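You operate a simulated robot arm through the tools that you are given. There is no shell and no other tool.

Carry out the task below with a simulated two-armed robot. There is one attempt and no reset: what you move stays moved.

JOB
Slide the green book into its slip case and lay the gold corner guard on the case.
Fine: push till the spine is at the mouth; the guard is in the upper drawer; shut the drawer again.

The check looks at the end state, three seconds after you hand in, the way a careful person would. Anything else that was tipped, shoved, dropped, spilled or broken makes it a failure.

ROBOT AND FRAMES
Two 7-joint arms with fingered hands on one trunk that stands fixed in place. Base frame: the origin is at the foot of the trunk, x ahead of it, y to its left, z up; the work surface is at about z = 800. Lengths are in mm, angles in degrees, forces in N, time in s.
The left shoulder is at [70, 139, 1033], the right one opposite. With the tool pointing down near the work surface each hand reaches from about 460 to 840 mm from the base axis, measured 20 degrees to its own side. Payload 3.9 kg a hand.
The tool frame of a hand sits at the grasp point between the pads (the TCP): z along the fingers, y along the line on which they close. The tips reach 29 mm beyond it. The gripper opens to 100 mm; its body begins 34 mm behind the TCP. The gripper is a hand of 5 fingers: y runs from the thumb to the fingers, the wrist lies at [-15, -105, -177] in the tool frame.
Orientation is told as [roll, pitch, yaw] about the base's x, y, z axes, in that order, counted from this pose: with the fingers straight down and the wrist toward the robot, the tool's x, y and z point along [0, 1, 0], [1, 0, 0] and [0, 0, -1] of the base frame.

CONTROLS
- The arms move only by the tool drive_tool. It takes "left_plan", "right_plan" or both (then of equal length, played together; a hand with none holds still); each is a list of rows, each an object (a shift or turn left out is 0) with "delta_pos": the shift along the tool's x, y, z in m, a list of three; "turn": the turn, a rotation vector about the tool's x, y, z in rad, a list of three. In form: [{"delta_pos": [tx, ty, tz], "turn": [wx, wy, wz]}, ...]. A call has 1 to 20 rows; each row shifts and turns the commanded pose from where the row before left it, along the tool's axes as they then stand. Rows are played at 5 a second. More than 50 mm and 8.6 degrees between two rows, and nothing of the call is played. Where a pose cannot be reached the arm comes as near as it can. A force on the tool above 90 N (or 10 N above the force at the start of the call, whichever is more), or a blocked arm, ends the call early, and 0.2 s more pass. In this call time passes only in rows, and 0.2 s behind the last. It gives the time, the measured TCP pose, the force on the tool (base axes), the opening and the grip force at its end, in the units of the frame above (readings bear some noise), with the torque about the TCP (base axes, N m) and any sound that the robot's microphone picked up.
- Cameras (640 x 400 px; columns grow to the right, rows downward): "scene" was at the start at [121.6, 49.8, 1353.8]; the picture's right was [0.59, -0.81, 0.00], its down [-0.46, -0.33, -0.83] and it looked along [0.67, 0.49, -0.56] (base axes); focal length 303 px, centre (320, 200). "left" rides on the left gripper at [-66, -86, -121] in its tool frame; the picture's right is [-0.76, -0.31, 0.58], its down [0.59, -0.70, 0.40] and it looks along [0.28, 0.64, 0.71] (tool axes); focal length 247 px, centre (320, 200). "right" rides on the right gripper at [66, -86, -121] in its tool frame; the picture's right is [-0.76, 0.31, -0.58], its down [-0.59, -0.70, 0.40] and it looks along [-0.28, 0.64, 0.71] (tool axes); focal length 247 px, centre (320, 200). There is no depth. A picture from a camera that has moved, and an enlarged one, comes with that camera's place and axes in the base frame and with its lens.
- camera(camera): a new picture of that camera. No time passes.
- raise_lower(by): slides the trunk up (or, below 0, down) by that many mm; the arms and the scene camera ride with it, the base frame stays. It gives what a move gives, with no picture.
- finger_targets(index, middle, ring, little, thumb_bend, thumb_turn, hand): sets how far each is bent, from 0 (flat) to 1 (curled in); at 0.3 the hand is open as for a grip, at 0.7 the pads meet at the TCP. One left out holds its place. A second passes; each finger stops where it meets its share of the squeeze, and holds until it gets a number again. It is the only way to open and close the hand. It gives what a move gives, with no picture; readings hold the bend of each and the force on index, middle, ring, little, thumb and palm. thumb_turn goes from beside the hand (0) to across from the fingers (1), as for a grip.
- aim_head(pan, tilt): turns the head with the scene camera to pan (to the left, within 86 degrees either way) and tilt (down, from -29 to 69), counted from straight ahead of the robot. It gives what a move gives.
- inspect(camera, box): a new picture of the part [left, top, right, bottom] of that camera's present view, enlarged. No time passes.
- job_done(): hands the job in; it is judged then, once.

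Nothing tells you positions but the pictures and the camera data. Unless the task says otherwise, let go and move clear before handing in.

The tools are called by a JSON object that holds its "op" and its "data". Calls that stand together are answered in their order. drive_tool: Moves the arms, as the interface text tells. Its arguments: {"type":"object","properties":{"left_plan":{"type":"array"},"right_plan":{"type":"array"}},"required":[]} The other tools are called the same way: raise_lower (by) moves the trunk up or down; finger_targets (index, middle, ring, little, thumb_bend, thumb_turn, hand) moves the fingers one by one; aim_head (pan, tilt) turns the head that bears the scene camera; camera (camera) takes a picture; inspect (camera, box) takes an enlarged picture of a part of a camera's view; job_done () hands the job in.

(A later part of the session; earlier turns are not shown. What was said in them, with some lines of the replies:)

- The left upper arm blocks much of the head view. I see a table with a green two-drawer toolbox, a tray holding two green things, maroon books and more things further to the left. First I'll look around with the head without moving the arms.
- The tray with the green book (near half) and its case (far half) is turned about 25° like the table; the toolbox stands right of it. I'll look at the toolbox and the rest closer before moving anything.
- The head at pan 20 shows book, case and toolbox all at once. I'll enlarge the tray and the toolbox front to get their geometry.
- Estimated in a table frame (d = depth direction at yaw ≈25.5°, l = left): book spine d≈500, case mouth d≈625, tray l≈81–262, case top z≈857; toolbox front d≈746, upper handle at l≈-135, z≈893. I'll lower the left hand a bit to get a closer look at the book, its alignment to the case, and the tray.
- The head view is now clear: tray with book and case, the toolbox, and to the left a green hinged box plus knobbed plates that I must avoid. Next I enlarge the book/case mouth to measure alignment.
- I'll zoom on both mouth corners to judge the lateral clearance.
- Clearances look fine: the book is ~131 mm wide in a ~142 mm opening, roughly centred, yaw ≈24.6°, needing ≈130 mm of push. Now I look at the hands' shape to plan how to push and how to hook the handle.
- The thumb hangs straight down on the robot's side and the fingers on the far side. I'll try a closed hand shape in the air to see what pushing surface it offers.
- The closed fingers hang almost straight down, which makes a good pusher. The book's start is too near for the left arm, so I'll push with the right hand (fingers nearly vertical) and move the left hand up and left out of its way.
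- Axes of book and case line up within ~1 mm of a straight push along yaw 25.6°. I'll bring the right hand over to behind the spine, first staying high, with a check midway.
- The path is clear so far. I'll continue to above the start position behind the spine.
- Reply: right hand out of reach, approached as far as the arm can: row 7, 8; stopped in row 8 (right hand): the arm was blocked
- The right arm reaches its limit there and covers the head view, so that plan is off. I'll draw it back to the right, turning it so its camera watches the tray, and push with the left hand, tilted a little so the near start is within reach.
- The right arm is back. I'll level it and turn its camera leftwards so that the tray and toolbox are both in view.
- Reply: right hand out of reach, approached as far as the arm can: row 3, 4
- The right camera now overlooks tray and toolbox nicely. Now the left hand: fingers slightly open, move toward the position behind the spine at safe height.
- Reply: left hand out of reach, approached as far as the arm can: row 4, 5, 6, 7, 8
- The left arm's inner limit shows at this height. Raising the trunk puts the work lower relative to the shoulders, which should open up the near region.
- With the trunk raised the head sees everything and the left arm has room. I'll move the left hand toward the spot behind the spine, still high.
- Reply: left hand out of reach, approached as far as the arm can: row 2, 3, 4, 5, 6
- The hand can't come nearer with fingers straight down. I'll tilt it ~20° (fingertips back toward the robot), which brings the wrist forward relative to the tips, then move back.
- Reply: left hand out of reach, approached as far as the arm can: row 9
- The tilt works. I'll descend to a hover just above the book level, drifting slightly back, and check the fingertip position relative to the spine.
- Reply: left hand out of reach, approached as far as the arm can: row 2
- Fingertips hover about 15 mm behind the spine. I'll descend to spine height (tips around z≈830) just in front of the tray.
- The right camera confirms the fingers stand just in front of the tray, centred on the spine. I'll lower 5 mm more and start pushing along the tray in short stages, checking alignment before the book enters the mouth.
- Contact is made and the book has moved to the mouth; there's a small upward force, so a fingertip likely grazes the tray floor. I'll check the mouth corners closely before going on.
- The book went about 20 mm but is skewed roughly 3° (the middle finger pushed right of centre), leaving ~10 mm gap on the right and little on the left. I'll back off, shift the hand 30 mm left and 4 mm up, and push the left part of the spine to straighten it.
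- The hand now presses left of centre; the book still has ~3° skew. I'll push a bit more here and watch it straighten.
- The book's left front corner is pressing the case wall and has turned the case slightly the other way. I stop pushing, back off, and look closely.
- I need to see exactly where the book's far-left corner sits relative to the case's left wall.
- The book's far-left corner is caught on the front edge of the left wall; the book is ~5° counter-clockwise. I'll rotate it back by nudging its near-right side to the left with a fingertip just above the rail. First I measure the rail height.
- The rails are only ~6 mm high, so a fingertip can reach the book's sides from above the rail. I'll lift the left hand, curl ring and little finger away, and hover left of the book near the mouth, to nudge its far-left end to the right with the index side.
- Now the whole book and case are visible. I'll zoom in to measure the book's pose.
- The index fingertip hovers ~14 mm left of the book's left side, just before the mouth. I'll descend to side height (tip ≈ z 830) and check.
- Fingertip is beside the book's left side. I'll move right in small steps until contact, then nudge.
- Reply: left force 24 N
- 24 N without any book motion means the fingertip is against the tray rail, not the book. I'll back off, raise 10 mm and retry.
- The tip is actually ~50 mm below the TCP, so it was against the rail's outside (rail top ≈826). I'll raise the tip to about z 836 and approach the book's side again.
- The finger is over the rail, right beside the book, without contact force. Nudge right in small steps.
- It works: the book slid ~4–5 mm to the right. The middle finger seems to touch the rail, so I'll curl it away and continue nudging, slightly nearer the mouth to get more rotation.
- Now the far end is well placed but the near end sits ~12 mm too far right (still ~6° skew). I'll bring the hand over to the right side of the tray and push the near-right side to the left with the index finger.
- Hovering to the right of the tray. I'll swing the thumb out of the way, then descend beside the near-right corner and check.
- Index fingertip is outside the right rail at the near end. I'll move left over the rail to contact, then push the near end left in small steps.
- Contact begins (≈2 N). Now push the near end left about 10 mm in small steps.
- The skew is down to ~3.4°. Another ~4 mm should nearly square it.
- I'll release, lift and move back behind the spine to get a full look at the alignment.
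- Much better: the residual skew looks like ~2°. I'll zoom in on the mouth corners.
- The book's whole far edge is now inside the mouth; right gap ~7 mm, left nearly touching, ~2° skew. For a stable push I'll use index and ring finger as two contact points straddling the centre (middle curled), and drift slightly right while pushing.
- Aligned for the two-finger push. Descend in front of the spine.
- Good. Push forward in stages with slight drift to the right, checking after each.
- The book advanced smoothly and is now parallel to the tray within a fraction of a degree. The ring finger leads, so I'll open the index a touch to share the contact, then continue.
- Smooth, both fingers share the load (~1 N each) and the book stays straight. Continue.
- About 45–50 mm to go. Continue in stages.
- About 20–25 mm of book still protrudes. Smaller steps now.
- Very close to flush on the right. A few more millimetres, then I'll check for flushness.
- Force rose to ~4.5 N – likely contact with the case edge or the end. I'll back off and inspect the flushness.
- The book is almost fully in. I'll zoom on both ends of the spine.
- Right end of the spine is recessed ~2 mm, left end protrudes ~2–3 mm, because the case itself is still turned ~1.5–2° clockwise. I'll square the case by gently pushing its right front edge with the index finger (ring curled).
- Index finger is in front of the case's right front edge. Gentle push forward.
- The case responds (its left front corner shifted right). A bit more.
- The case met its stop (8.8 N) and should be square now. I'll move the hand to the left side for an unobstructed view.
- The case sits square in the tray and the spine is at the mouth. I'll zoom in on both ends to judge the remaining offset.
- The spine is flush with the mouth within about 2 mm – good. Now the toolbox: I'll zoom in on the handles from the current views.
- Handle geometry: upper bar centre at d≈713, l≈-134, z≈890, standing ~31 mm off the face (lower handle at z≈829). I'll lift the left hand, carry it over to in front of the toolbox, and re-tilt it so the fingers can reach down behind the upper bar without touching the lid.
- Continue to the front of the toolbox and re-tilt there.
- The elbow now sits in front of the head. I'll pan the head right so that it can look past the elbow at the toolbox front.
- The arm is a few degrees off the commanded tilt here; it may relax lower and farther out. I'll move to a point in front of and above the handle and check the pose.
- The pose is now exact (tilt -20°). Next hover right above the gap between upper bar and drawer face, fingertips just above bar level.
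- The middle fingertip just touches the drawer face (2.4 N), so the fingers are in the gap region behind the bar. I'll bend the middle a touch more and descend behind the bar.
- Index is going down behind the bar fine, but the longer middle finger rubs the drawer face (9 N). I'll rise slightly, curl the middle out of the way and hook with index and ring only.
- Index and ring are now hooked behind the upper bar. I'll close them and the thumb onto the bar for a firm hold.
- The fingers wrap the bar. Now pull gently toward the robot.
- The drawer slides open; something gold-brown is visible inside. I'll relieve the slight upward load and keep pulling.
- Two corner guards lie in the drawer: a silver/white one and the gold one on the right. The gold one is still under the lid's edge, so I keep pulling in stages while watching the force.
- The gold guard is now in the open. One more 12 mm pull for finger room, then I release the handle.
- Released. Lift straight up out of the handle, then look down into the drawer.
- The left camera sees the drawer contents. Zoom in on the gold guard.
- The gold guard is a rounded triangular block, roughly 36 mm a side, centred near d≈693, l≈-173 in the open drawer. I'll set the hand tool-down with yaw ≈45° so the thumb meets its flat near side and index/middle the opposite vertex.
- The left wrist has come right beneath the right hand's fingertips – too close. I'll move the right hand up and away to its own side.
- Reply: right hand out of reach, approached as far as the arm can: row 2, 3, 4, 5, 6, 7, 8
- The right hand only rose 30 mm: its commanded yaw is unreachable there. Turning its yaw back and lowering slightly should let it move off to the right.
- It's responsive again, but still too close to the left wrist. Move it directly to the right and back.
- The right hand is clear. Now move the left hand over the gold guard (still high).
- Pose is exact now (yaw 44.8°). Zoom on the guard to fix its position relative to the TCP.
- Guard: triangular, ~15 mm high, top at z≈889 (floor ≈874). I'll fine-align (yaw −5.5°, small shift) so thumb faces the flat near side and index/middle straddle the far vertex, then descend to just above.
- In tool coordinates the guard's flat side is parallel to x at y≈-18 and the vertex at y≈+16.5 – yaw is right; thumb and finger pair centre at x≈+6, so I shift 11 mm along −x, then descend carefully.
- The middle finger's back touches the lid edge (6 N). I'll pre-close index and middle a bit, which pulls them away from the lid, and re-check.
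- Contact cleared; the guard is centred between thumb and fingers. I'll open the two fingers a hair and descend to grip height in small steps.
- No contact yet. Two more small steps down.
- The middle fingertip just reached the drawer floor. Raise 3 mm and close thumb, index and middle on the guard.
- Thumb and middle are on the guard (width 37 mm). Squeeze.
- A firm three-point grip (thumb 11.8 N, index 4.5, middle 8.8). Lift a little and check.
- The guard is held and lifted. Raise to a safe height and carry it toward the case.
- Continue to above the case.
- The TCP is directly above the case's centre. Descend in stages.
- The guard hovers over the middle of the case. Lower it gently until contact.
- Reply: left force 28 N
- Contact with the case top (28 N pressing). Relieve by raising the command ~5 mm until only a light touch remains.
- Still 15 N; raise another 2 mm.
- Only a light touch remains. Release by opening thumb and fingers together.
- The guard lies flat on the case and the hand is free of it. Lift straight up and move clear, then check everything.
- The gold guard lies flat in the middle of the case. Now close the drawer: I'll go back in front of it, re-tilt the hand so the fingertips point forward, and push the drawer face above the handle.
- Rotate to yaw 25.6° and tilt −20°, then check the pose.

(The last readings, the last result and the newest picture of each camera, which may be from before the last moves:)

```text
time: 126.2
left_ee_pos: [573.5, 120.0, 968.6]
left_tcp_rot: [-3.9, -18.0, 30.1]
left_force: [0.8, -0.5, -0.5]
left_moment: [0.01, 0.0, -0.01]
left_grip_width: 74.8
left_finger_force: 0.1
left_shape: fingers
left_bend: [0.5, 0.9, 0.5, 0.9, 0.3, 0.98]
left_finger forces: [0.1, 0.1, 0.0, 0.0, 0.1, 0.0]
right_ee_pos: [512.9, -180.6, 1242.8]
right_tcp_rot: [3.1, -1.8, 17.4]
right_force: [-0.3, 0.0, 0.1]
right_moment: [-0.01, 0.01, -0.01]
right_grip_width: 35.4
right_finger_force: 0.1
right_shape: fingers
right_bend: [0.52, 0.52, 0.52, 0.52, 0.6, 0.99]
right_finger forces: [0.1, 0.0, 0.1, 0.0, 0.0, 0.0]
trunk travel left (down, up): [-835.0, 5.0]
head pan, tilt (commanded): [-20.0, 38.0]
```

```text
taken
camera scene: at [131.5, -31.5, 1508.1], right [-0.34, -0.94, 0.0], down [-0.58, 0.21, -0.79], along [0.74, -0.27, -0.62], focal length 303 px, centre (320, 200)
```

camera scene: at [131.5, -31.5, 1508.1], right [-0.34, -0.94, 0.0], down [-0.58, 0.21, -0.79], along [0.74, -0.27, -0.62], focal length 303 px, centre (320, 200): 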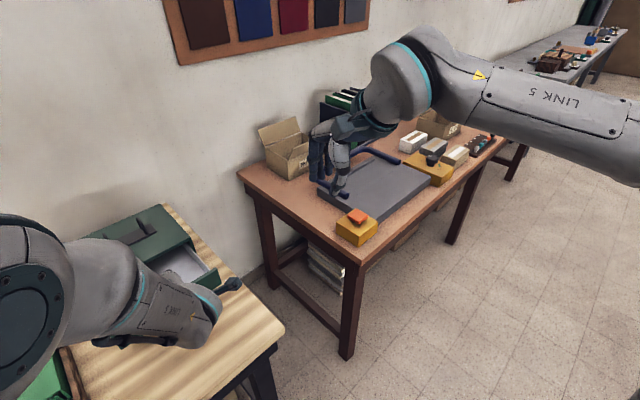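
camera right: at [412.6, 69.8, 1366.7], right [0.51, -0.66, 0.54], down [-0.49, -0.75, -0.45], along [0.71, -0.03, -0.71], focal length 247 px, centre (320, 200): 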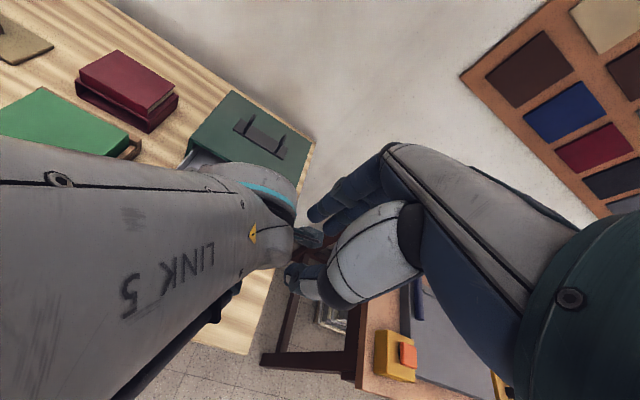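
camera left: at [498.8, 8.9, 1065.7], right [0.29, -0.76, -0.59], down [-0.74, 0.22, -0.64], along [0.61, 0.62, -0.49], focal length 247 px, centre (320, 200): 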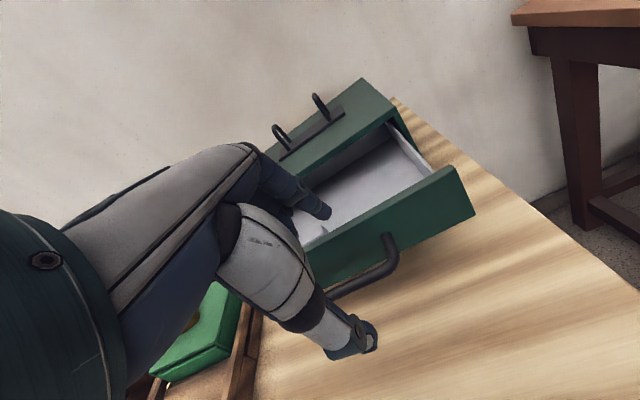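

Descend to the face level above the handle and re-check.

{"op": "drive_tool", "data": {"left_plan": [{"delta_pos": [0, -0.0051, 0.0141]}, {"delta_pos": [0, -0.0051, 0.0141]}]}}

{"op": "inspect", "data": {"camera": "left", "box": [220, 100, 500, 340]}}

{"op": "inspect", "data": {"camera": "scene", "box": [60, 190, 280, 360]}}

```text
time: 126.8
left_ee_pos: [573.3, 117.9, 935.9]
left_tcp_rot: [-2.6, -18.3, 29.0]
left_force: [-0.1, -0.2, 0.1]
left_moment: [0.01, -0.01, 0.0]
left_grip_width: 74.8
left_finger_force: 0.0
left_shape: fingers
left_bend: [0.5, 0.9, 0.5, 0.9, 0.3, 0.98]
left_finger forces: [0.0, 0.1, 0.0, 0.0, 0.0, 0.1]
right_ee_pos: [514.0, -182.6, 1241.1]
right_tcp_rot: [3.0, -1.7, 17.4]
right_force: [-0.4, 0.5, 0.1]
right_moment: [0.01, 0.03, -0.01]
right_grip_width: 35.1
right_finger_force: 0.0
right_shape: fingers
right_bend: [0.52, 0.52, 0.52, 0.52, 0.6, 0.99]
right_finger forces: [0.1, 0.1, 0.0, 0.0, 0.0, 0.0]
trunk travel left (down, up): [-835.0, 5.0]
head pan, tilt (commanded): [-20.0, 38.0]
```

```text
1.67 times, centred on (360, 220) of left
camera zoom: at [497.1, 6.4, 1027.1], right [0.28, -0.74, -0.61], down [-0.74, 0.24, -0.63], along [0.61, 0.62, -0.49], focal length 412 px, centre (253, 167)
```

zoom: 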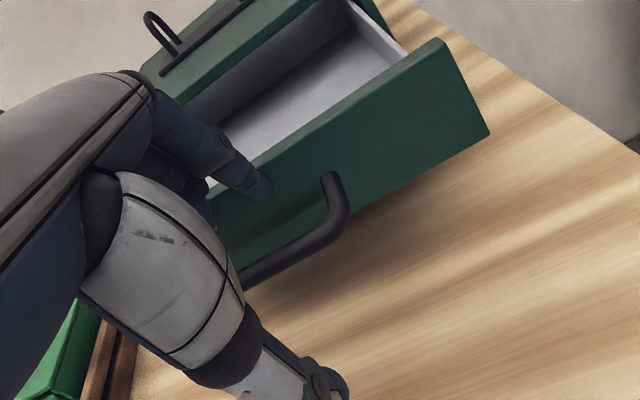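

```text
2.35 times, centred on (170, 275) of scene
camera zoom: at [132.1, -31.8, 1508.0], right [-0.34, -0.94, 0.0], down [-0.58, 0.21, -0.79], along [0.74, -0.27, -0.62], focal length 713 px, centre (673, 24)
```

zoom: 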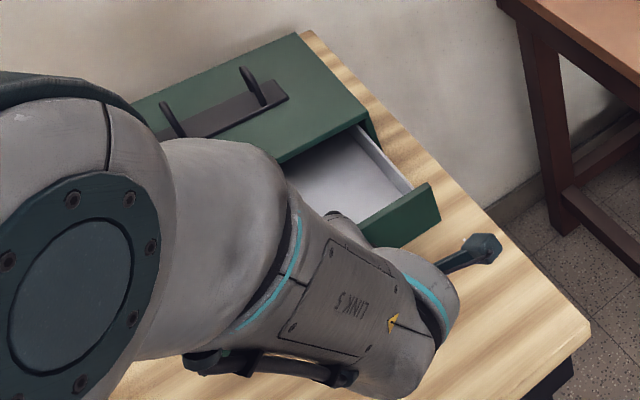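

Index tip is in front of the face, above the handle. Start pushing the drawer in.

{"op": "drive_tool", "data": {"left_plan": [{"delta_pos": [0, 0.0066, 0.0024]}, {"delta_pos": [0, 0.0066, 0.0024]}, {"delta_pos": [0, 0.0066, 0.0024]}, {"delta_pos": [0, 0.0066, 0.0024]}]}}

{"op": "inspect", "data": {"camera": "left", "box": [220, 100, 500, 340]}}

```text
time: 127.8
left_ee_pos: [594.8, 126.1, 932.5]
left_tcp_rot: [-1.4, -19.0, 27.3]
left_force: [-0.6, -0.8, 0.0]
left_moment: [0.01, 0.01, -0.05]
left_grip_width: 73.3
left_finger_force: 0.3
left_shape: fingers
left_bend: [0.51, 0.9, 0.5, 0.9, 0.3, 0.98]
left_finger forces: [0.7, 0.0, 0.2, 0.0, 0.0, 0.0]
right_ee_pos: [514.0, -180.8, 1242.8]
right_tcp_rot: [3.1, -1.9, 17.4]
right_force: [-0.1, -0.3, -1.2]
right_moment: [0.0, -0.01, -0.01]
right_grip_width: 35.3
right_finger_force: 0.1
right_shape: fingers
right_bend: [0.52, 0.52, 0.52, 0.52, 0.6, 0.99]
right_finger forces: [0.0, 0.0, 0.0, 0.0, 0.0, 0.0]
trunk travel left (down, up): [-835.0, 5.0]
head pan, tilt (commanded): [-20.0, 38.0]
```

```text
1.67 times, centred on (360, 220) of left
camera zoom: at [515.8, 15.0, 1021.6], right [0.26, -0.74, -0.63], down [-0.74, 0.27, -0.62], along [0.63, 0.62, -0.47], focal length 412 px, centre (253, 167)
```

zoom: 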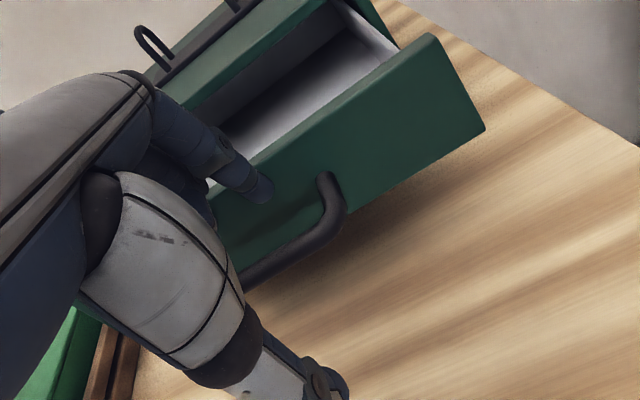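

The drawer moves with under 1 N. Continue pushing.

{"op": "drive_tool", "data": {"left_plan": [{"delta_pos": [0, 0.0085, 0.0031]}, {"delta_pos": [0, 0.0085, 0.0031]}, {"delta_pos": [0, 0.0085, 0.0031]}, {"delta_pos": [0, 0.0085, 0.0031]}, {"delta_pos": [0, 0.0085, 0.0031]}, {"delta_pos": [0, 0.0085, 0.0031]}]}}

{"op": "inspect", "data": {"camera": "left", "box": [220, 100, 500, 340]}}

{"op": "inspect", "data": {"camera": "scene", "box": [60, 190, 280, 360]}}

```text
time: 129.2
left_ee_pos: [643.6, 145.3, 932.3]
left_tcp_rot: [0.0, -19.9, 25.5]
left_force: [-0.7, -0.8, -0.3]
left_moment: [-0.02, 0.06, 0.02]
left_grip_width: 73.5
left_finger_force: 0.8
left_shape: fingers
left_bend: [0.51, 0.9, 0.5, 0.9, 0.3, 0.98]
left_finger forces: [0.6, 0.0, 0.3, 0.1, 0.1, 0.0]
right_ee_pos: [512.4, -180.9, 1242.2]
right_tcp_rot: [3.1, -1.9, 17.3]
right_force: [0.5, -0.3, 0.6]
right_moment: [0.01, 0.01, -0.01]
right_grip_width: 35.2
right_finger_force: 0.0
right_shape: fingers
right_bend: [0.52, 0.52, 0.52, 0.52, 0.6, 0.99]
right_finger forces: [0.0, 0.0, 0.1, 0.0, 0.1, 0.0]
trunk travel left (down, up): [-835.0, 5.0]
head pan, tilt (commanded): [-20.0, 38.0]
```

```text
1.67 times, centred on (360, 220) of left
camera zoom: at [560.8, 33.2, 1016.5], right [0.24, -0.72, -0.65], down [-0.73, 0.3, -0.61], along [0.64, 0.62, -0.45], focal length 412 px, centre (253, 167)
```

zoom: 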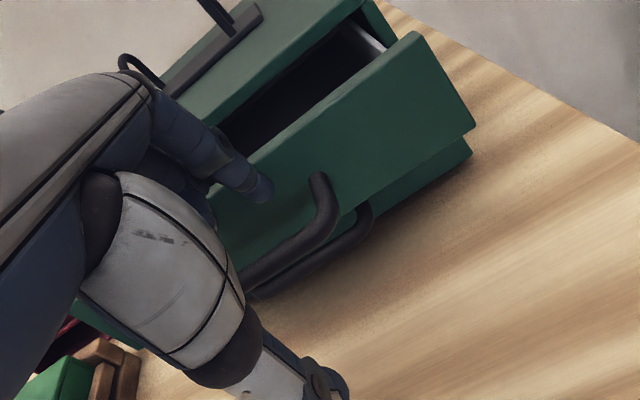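

```text
2.35 times, centred on (170, 275) of scene
camera zoom: at [131.3, -31.7, 1508.1], right [-0.34, -0.94, 0.0], down [-0.58, 0.21, -0.79], along [0.74, -0.27, -0.62], focal length 713 px, centre (673, 24)
```

zoom: 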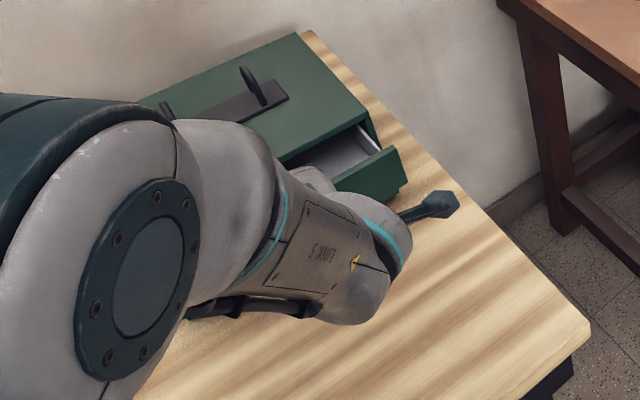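

Continue; about 55 mm left.

{"op": "drive_tool", "data": {"left_plan": [{"delta_pos": [0, 0.0085, 0.0031]}, {"delta_pos": [0, 0.0085, 0.0031]}, {"delta_pos": [0, 0.0085, 0.0031]}, {"delta_pos": [0, 0.0085, 0.0031]}]}}

{"op": "drive_tool", "data": {"left_plan": [{"delta_pos": [0, 0.0047, 0.0017]}, {"delta_pos": [0, 0.0047, 0.0017]}]}}

{"op": "inspect", "data": {"camera": "left", "box": [220, 100, 500, 340]}}

```text
time: 130.2
left_ee_pos: [676.3, 161.2, 930.8]
left_tcp_rot: [0.0, -19.9, 25.5]
left_force: [-0.2, -0.4, 0.7]
left_moment: [-0.03, -0.01, 0.02]
left_grip_width: 73.8
left_finger_force: 0.1
left_shape: fingers
left_bend: [0.51, 0.9, 0.5, 0.9, 0.3, 0.98]
left_finger forces: [0.6, 0.1, 0.3, 0.0, 0.1, 0.0]
right_ee_pos: [513.9, -181.1, 1243.8]
right_tcp_rot: [3.1, -1.8, 17.3]
right_force: [0.2, 0.0, -0.3]
right_moment: [-0.01, 0.0, 0.0]
right_grip_width: 35.6
right_finger_force: 0.1
right_shape: fingers
right_bend: [0.52, 0.52, 0.52, 0.52, 0.6, 0.99]
right_finger forces: [0.0, 0.1, 0.1, 0.0, 0.0, 0.0]
trunk travel left (down, up): [-835.0, 5.0]
head pan, tilt (commanded): [-20.0, 38.0]
```

```text
time: 130.8
left_ee_pos: [685.3, 166.0, 930.9]
left_tcp_rot: [-0.2, -19.9, 25.7]
left_force: [-0.9, 0.3, -1.3]
left_moment: [-0.01, 0.0, 0.01]
left_grip_width: 73.7
left_finger_force: 0.2
left_shape: fingers
left_bend: [0.51, 0.9, 0.5, 0.9, 0.3, 0.98]
left_finger forces: [0.4, 0.0, 0.2, 0.0, 0.1, 0.0]
right_ee_pos: [512.5, -181.8, 1241.9]
right_tcp_rot: [3.2, -1.8, 17.3]
right_force: [0.3, 0.4, -0.7]
right_moment: [0.0, -0.01, 0.03]
right_grip_width: 35.2
right_finger_force: 0.2
right_shape: fingers
right_bend: [0.52, 0.52, 0.52, 0.52, 0.6, 0.99]
right_finger forces: [0.1, 0.0, 0.0, 0.0, 0.0, 0.1]
trunk travel left (down, up): [-835.0, 5.0]
head pan, tilt (commanded): [-20.0, 38.0]
```

```text
1.67 times, centred on (360, 220) of left
camera zoom: at [602.5, 53.3, 1016.3], right [0.24, -0.72, -0.65], down [-0.73, 0.3, -0.61], along [0.64, 0.62, -0.45], focal length 412 px, centre (253, 167)
```

zoom: 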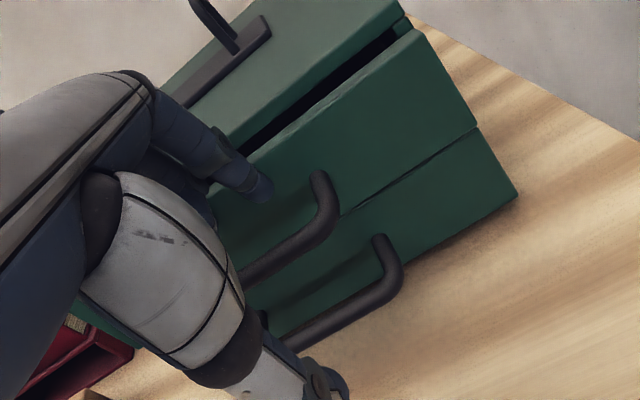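

Nearly shut. Small steps until resistance.

{"op": "drive_tool", "data": {"left_plan": [{"delta_pos": [0, 0.0038, 0.0014]}, {"delta_pos": [0, 0.0028, 0.001]}]}}

{"op": "drive_tool", "data": {"left_plan": [{"delta_pos": [0, 0.0028, 0.001]}, {"delta_pos": [0, 0.0019, 0.0007]}]}}

{"op": "inspect", "data": {"camera": "left", "box": [220, 100, 500, 340]}}

```text
time: 131.4
left_ee_pos: [689.8, 168.5, 932.5]
left_tcp_rot: [-0.1, -19.9, 25.6]
left_force: [-3.5, -2.0, 1.9]
left_moment: [0.02, -0.01, 0.06]
left_grip_width: 72.0
left_finger_force: 2.4
left_shape: fingers
left_bend: [0.52, 0.9, 0.52, 0.9, 0.3, 0.98]
left_finger forces: [2.2, 0.0, 2.2, 0.0, 0.0, 0.0]
right_ee_pos: [512.2, -181.3, 1242.3]
right_tcp_rot: [3.0, -1.8, 17.4]
right_force: [0.2, -0.2, -1.1]
right_moment: [0.02, -0.03, 0.02]
right_grip_width: 35.4
right_finger_force: 0.0
right_shape: fingers
right_bend: [0.52, 0.52, 0.52, 0.52, 0.6, 0.99]
right_finger forces: [0.1, 0.0, 0.0, 0.1, 0.0, 0.0]
trunk travel left (down, up): [-835.0, 5.0]
head pan, tilt (commanded): [-20.0, 38.0]
```

```text
time: 132.0
left_ee_pos: [693.9, 170.7, 932.7]
left_tcp_rot: [-0.1, -19.9, 25.7]
left_force: [-8.8, -4.1, 3.7]
left_moment: [0.01, 0.03, 0.18]
left_grip_width: 68.2
left_finger_force: 4.9
left_shape: fingers
left_bend: [0.54, 0.9, 0.55, 0.9, 0.3, 0.98]
left_finger forces: [4.8, 0.0, 5.1, 0.0, 0.1, 0.0]
right_ee_pos: [510.3, -182.5, 1243.2]
right_tcp_rot: [3.1, -1.9, 17.4]
right_force: [0.2, 0.5, 0.4]
right_moment: [-0.01, -0.01, -0.01]
right_grip_width: 35.2
right_finger_force: 0.2
right_shape: fingers
right_bend: [0.52, 0.52, 0.52, 0.52, 0.6, 0.99]
right_finger forces: [0.0, 0.0, 0.0, 0.0, 0.0, 0.0]
trunk travel left (down, up): [-835.0, 5.0]
head pan, tilt (commanded): [-20.0, 38.0]
```

```text
1.67 times, centred on (360, 220) of left
camera zoom: at [611.4, 57.2, 1017.2], right [0.24, -0.72, -0.65], down [-0.73, 0.3, -0.62], along [0.64, 0.62, -0.45], focal length 412 px, centre (253, 167)
```

zoom: 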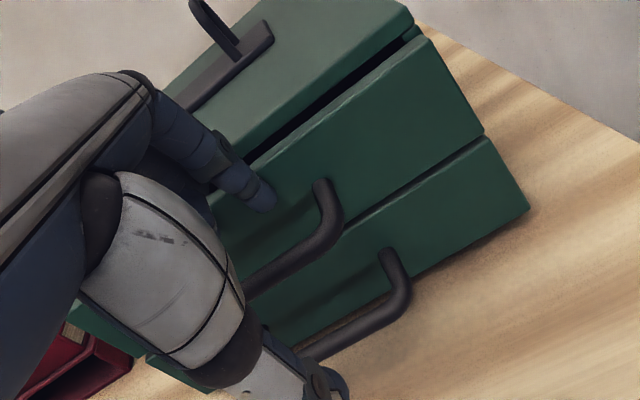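

Resistance rose to ~10 N: the drawer is at its stop and flush with the lower one. Back off, lift and move the hand away.

{"op": "drive_tool", "data": {"left_plan": [{"delta_pos": [0, -0.0094, -0.0034]}, {"delta_pos": [0, -0.0188, -0.0068]}, {"delta_pos": [0, -0.0188, -0.0068]}, {"delta_pos": [0, 0.0068, -0.0188]}, {"delta_pos": [0, 0.0068, -0.0188]}, {"delta_pos": [0, 0.0068, -0.0188]}, {"delta_pos": [0, 0.0068, -0.0188]}]}}

{"op": "inspect", "data": {"camera": "left", "box": [240, 80, 500, 300]}}

{"op": "camera", "data": {"camera": "scene"}}

```text
time: 133.8
left_ee_pos: [636.3, 166.3, 969.0]
left_tcp_rot: [0.2, -15.4, 27.9]
left_force: [-0.2, 0.6, -0.1]
left_moment: [0.0, 0.02, 0.0]
left_grip_width: 74.5
left_finger_force: 0.1
left_shape: fingers
left_bend: [0.5, 0.9, 0.5, 0.9, 0.3, 0.98]
left_finger forces: [0.1, 0.1, 0.0, 0.0, 0.0, 0.0]
right_ee_pos: [514.2, -180.5, 1242.7]
right_tcp_rot: [3.2, -1.8, 17.2]
right_force: [0.9, 0.6, -0.1]
right_moment: [0.03, 0.03, 0.01]
right_grip_width: 35.5
right_finger_force: 0.0
right_shape: fingers
right_bend: [0.52, 0.52, 0.52, 0.52, 0.6, 0.99]
right_finger forces: [0.0, 0.0, 0.0, 0.1, 0.0, 0.0]
trunk travel left (down, up): [-835.0, 5.0]
head pan, tilt (commanded): [-20.0, 38.0]
stopped in row 7 (left hand): the arm was blocked; the commanded pose is now the measured one
```

```text
1.82 times, centred on (370, 190) of left
camera zoom: at [565.0, 54.3, 1064.8], right [0.23, -0.73, -0.64], down [-0.78, 0.25, -0.57], along [0.58, 0.63, -0.52], focal length 449 px, centre (229, 218)
```

zoom: 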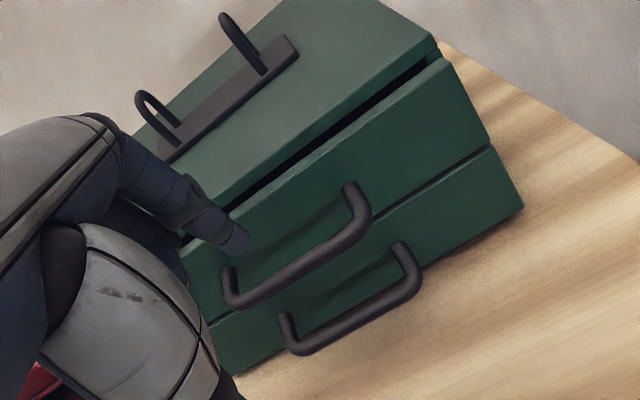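

```text
taken
camera scene: at [131.2, -31.6, 1508.1], right [-0.34, -0.94, 0.0], down [-0.58, 0.21, -0.79], along [0.74, -0.27, -0.62], focal length 303 px, centre (320, 200)
```

scene: 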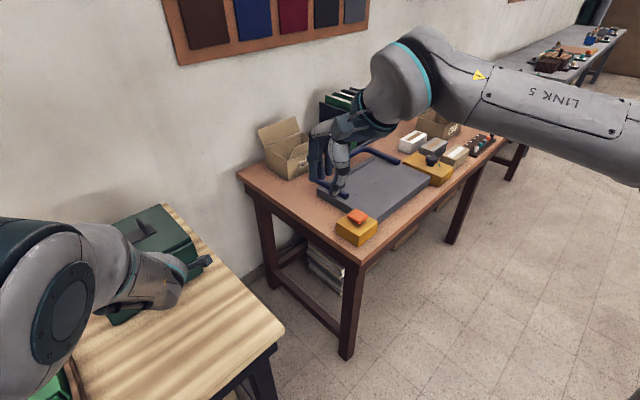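

Drawer is shut and flush. The arm hit a joint limit while lifting with the tilted hand, so I'll untilt while moving left, away from the toolbox.

{"op": "drive_tool", "data": {"left_plan": [{"delta_pos": [0.01, -0.005, 0], "turn": [0.067, 0, 0]}, {"delta_pos": [0.02, -0.005, 0], "turn": [0.067, 0, 0]}, {"delta_pos": [0.025, 0, -0.005], "turn": [0.067, 0, 0]}, {"delta_pos": [0.025, 0, -0.005], "turn": [0.067, 0, 0]}, {"delta_pos": [0.03, 0, -0.005]}, {"delta_pos": [0.03, 0, -0.005]}, {"delta_pos": [0.03, 0, -0.005]}, {"delta_pos": [0.03, 0, -0.005]}, {"delta_pos": [0.03, -0.003, -0.005]}, {"delta_pos": [0.03, -0.003, -0.005]}]}}

{"op": "aim_head", "data": {"pan": 20, "tilt": 40}}

{"op": "camera", "data": {"camera": "scene"}}

{"op": "camera", "data": {"camera": "left"}}

```text
time: 136.0
left_ee_pos: [500.9, 389.2, 1008.8]
left_tcp_rot: [0.4, -0.2, 27.4]
left_force: [-0.9, -0.2, -1.0]
left_moment: [-0.02, 0.0, -0.01]
left_grip_width: 74.6
left_finger_force: 0.0
left_shape: fingers
left_bend: [0.5, 0.9, 0.5, 0.9, 0.3, 0.98]
left_finger forces: [0.0, 0.1, 0.1, 0.1, 0.0, 0.0]
right_ee_pos: [511.6, -180.5, 1242.3]
right_tcp_rot: [3.1, -1.8, 17.4]
right_force: [-0.4, -1.2, 0.1]
right_moment: [-0.02, 0.05, -0.02]
right_grip_width: 35.3
right_finger_force: 0.2
right_shape: fingers
right_bend: [0.52, 0.52, 0.52, 0.52, 0.6, 0.99]
right_finger forces: [0.0, 0.0, 0.0, 0.0, 0.1, 0.1]
trunk travel left (down, up): [-835.0, 5.0]
head pan, tilt (commanded): [-20.0, 38.0]
```

```text
time: 137.1
left_ee_pos: [501.0, 388.1, 1011.3]
left_tcp_rot: [0.4, -0.2, 27.6]
left_force: [0.1, -0.3, 0.3]
left_moment: [-0.01, -0.01, 0.01]
left_grip_width: 74.6
left_finger_force: 0.1
left_shape: fingers
left_bend: [0.5, 0.9, 0.5, 0.9, 0.3, 0.98]
left_finger forces: [0.0, 0.0, 0.1, 0.0, 0.0, 0.0]
right_ee_pos: [512.9, -181.2, 1242.2]
right_tcp_rot: [3.1, -1.8, 17.4]
right_force: [-0.5, -0.3, -0.8]
right_moment: [-0.01, -0.02, 0.02]
right_grip_width: 35.1
right_finger_force: 0.0
right_shape: fingers
right_bend: [0.52, 0.52, 0.52, 0.52, 0.6, 0.99]
right_finger forces: [0.0, 0.0, 0.0, 0.0, 0.0, 0.0]
trunk travel left (down, up): [-835.0, 5.0]
head pan, tilt (commanded): [20.0, 40.0]
```

```text
taken
camera scene: at [129.8, 27.0, 1505.1], right [0.34, -0.94, 0.0], down [-0.6, -0.22, -0.77], along [0.72, 0.26, -0.64], focal length 303 px, centre (320, 200)
```

scene: 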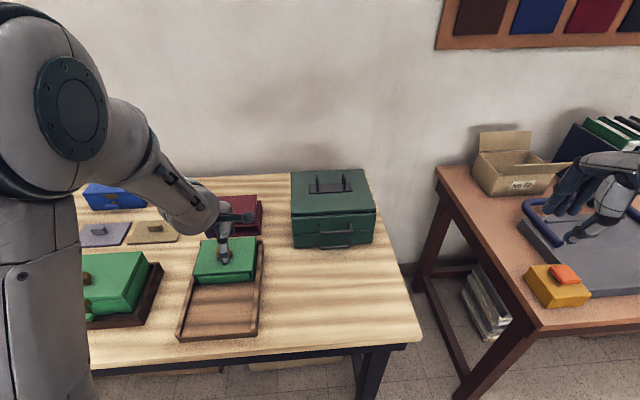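

```text
taken
camera left: at [455.4, 288.3, 1130.9], right [0.08, -0.81, -0.58], down [-0.9, 0.2, -0.4], along [0.44, 0.55, -0.71], focal length 247 px, centre (320, 200)
```

left: 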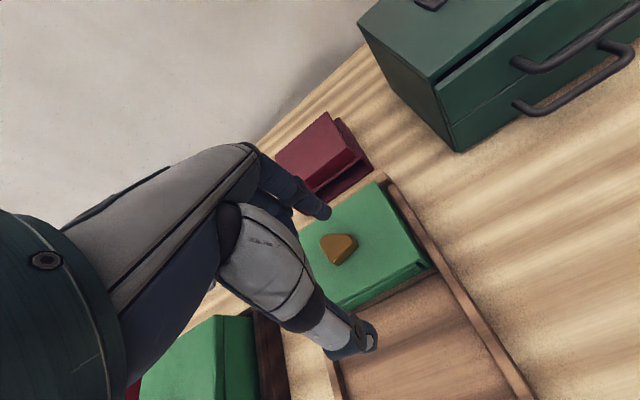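

Everything looks in place. Move the left hand further left/up, clear of the case, and inspect closely.

{"op": "drive_tool", "data": {"left_plan": [{"delta_pos": [0.02, -0.005, -0.005]}, {"delta_pos": [0.025, -0.008, -0.005]}, {"delta_pos": [0.025, -0.008, -0.005]}, {"delta_pos": [0.025, -0.008, -0.005]}, {"delta_pos": [0.025, -0.008, -0.005]}, {"delta_pos": [0.025, -0.008, -0.005]}, {"delta_pos": [0.025, -0.008, -0.005]}]}}

{"op": "camera", "data": {"camera": "scene"}}

{"op": "inspect", "data": {"camera": "scene", "box": [170, 220, 280, 345]}}

{"op": "inspect", "data": {"camera": "scene", "box": [280, 160, 390, 255]}}

{"op": "camera", "data": {"camera": "left"}}

```text
time: 138.7
left_ee_pos: [377.7, 509.2, 1044.3]
left_tcp_rot: [0.4, -0.2, 27.6]
left_force: [0.1, 0.0, 1.0]
left_moment: [-0.02, -0.02, 0.0]
left_grip_width: 74.3
left_finger_force: 0.1
left_shape: fingers
left_bend: [0.5, 0.9, 0.5, 0.9, 0.3, 0.98]
left_finger forces: [0.1, 0.0, 0.0, 0.0, 0.0, 0.0]
left hand out of reach, approached as far as the arm can: row 4
right_ee_pos: [513.3, -181.0, 1242.3]
right_tcp_rot: [3.1, -1.7, 17.4]
right_force: [-0.9, -0.4, -0.1]
right_moment: [0.02, -0.04, 0.0]
right_grip_width: 35.4
right_finger_force: 0.1
right_shape: fingers
right_bend: [0.52, 0.52, 0.52, 0.52, 0.6, 0.99]
right_finger forces: [0.0, 0.0, 0.0, 0.1, 0.0, 0.0]
trunk travel left (down, up): [-835.0, 5.0]
head pan, tilt (commanded): [20.0, 40.0]
```

```text
taken
camera scene: at [129.7, 27.8, 1505.1], right [0.34, -0.94, 0.0], down [-0.6, -0.22, -0.77], along [0.72, 0.26, -0.64], focal length 303 px, centre (320, 200)
```

scene: 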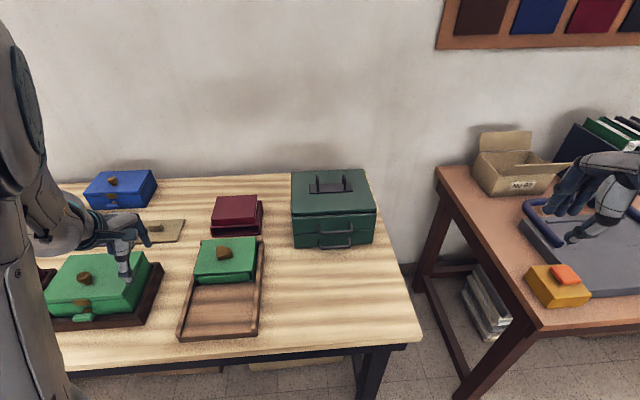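

```text
3.20 times, centred on (225, 282) of scene
camera zoom: at [129.7, 27.8, 1505.1], right [0.34, -0.94, 0.0], down [-0.6, -0.22, -0.77], along [0.72, 0.26, -0.64], focal length 969 px, centre (624, -64)
```

zoom: 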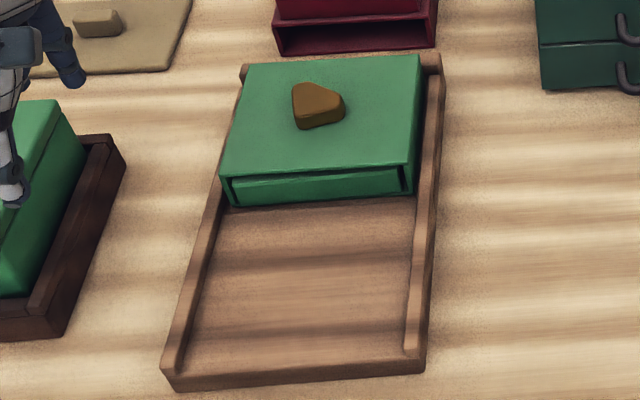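

```text
4.21 times, centred on (335, 208) of scene
camera zoom: at [129.7, 27.8, 1505.1], right [0.34, -0.94, 0.0], down [-0.6, -0.22, -0.77], along [0.72, 0.26, -0.64], focal length 1275 px, centre (257, 168)
```

zoom: 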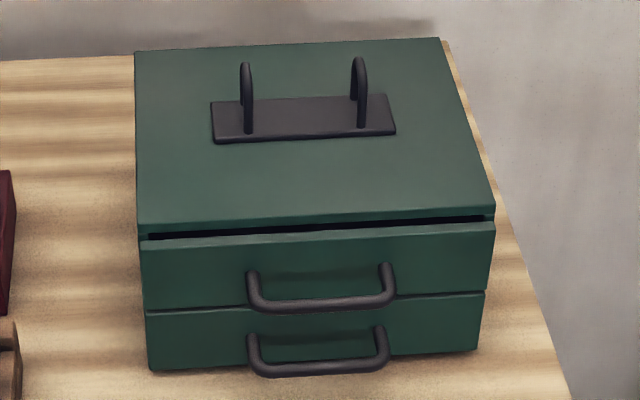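

```text
taken
camera left: at [332.3, 410.3, 1165.4], right [0.08, -0.81, -0.58], down [-0.9, 0.2, -0.4], along [0.44, 0.55, -0.71], focal length 247 px, centre (320, 200)
```

left: 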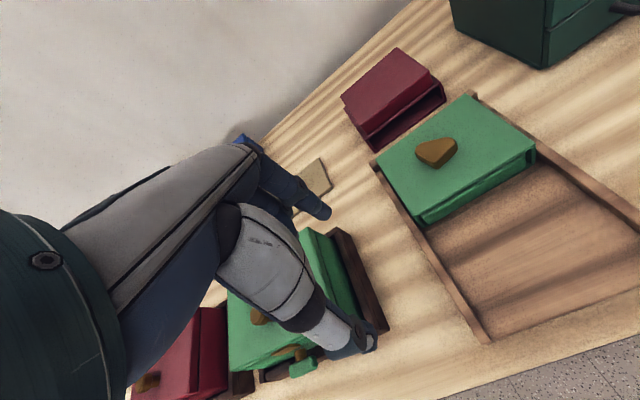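

The toolbox matches its earlier picture exactly (drawer shut, not shifted), and the guard rests on the case. Final check of the spine/mouth flushness.

{"op": "inspect", "data": {"camera": "scene", "box": [190, 260, 230, 295]}}

{"op": "inspect", "data": {"camera": "scene", "box": [230, 255, 270, 290]}}

{"op": "inspect", "data": {"camera": "left", "box": [400, 110, 560, 240]}}

{"op": "inspect", "data": {"camera": "scene", "box": [0, 160, 200, 340]}}

```text
11.43 times, centred on (210, 278) of scene
camera zoom: at [129.7, 27.8, 1505.1], right [0.34, -0.94, 0.0], down [-0.6, -0.22, -0.77], along [0.72, 0.26, -0.64], focal length 3461 px, centre (1577, -686)
```

zoom: 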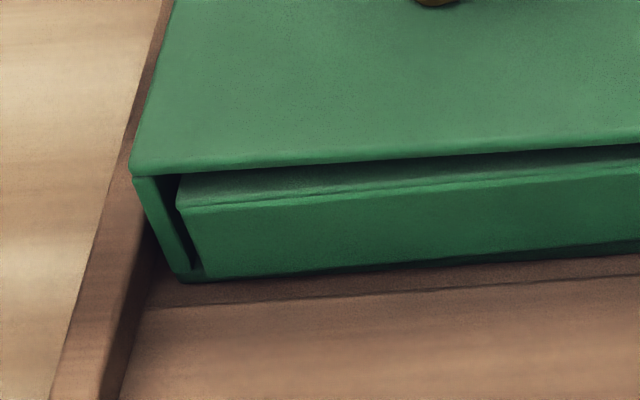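

```text
11.43 times, centred on (250, 272) of scene
camera zoom: at [129.7, 27.8, 1505.1], right [0.34, -0.94, 0.0], down [-0.6, -0.22, -0.77], along [0.72, 0.26, -0.64], focal length 3461 px, centre (1120, -629)
```

zoom: 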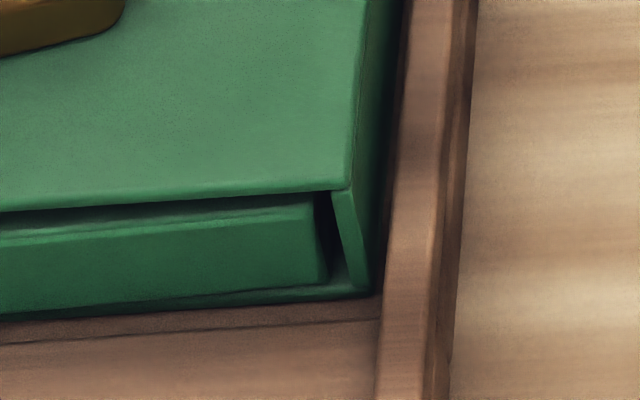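

```text
3.08 times, centred on (480, 175) of left
camera zoom: at [332.3, 410.3, 1165.4], right [0.08, -0.81, -0.58], down [-0.9, 0.2, -0.4], along [0.44, 0.55, -0.71], focal length 760 px, centre (-172, 277)
```

zoom: 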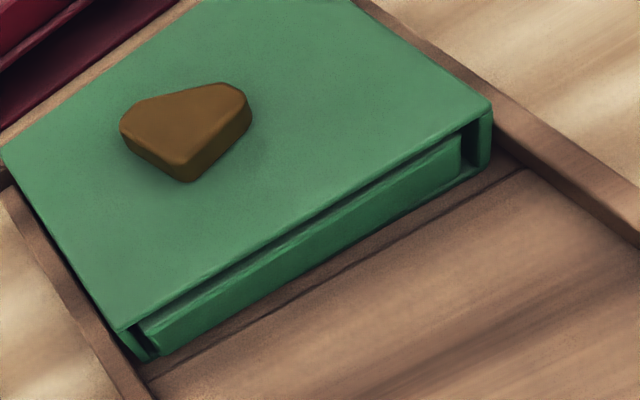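

```text
2.22 times, centred on (100, 250) of scene
camera zoom: at [129.7, 27.8, 1505.1], right [0.34, -0.94, 0.0], down [-0.6, -0.22, -0.77], along [0.72, 0.26, -0.64], focal length 673 px, centre (809, 89)
```

zoom: 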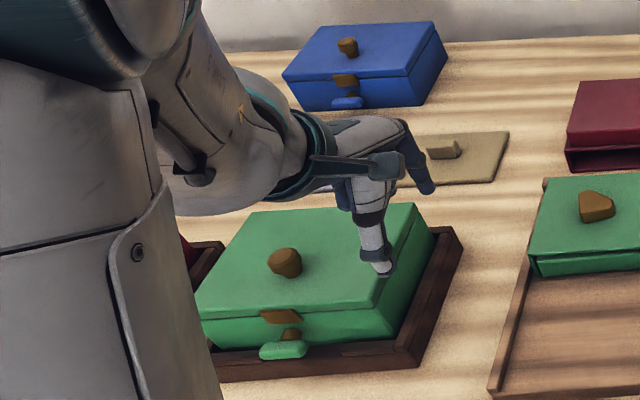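

The end state checks out:
- **Book:** it is fully in the case, with the spine at the mouth. The left end is flush and the right end is about 2–3 mm in.
- **Guard:** the gold corner guard lies flat on the case.
- **Drawer:** the upper drawer is shut and the toolbox hasn't moved.
- **Surroundings:** the tray and the other objects look unchanged, and both hands are empty and clear.

I'm handing in now.

{"op": "job_done", "data": {}}

```text
The job is handed in.
```

I handed the job in; no verdict has come back. These are the end states I saw in the last pictures:

- **Book:** it is in its slip case with the spine at the mouth. The left end is flush and the right end sits about 2–3 mm inside.
- **Guard:** the gold corner guard lies flat near the middle of the case's top. The silver one stayed in the drawer.
- **Drawer:** the upper drawer is shut and flush with the lower one, and the toolbox has not moved.

**What went wrong on the way:** on my first push the book skewed and caught on the case's left wall, which turned the case slightly. I straightened both before pushing the book home.

**Contact with other things:** while straightening the book, a finger pressed the tray's rail with about 24 N, but the tray did not move. While setting the guard down I pressed on the case with up to 28 N before easing off. The other objects in view look unchanged, and both hands are empty and clear.
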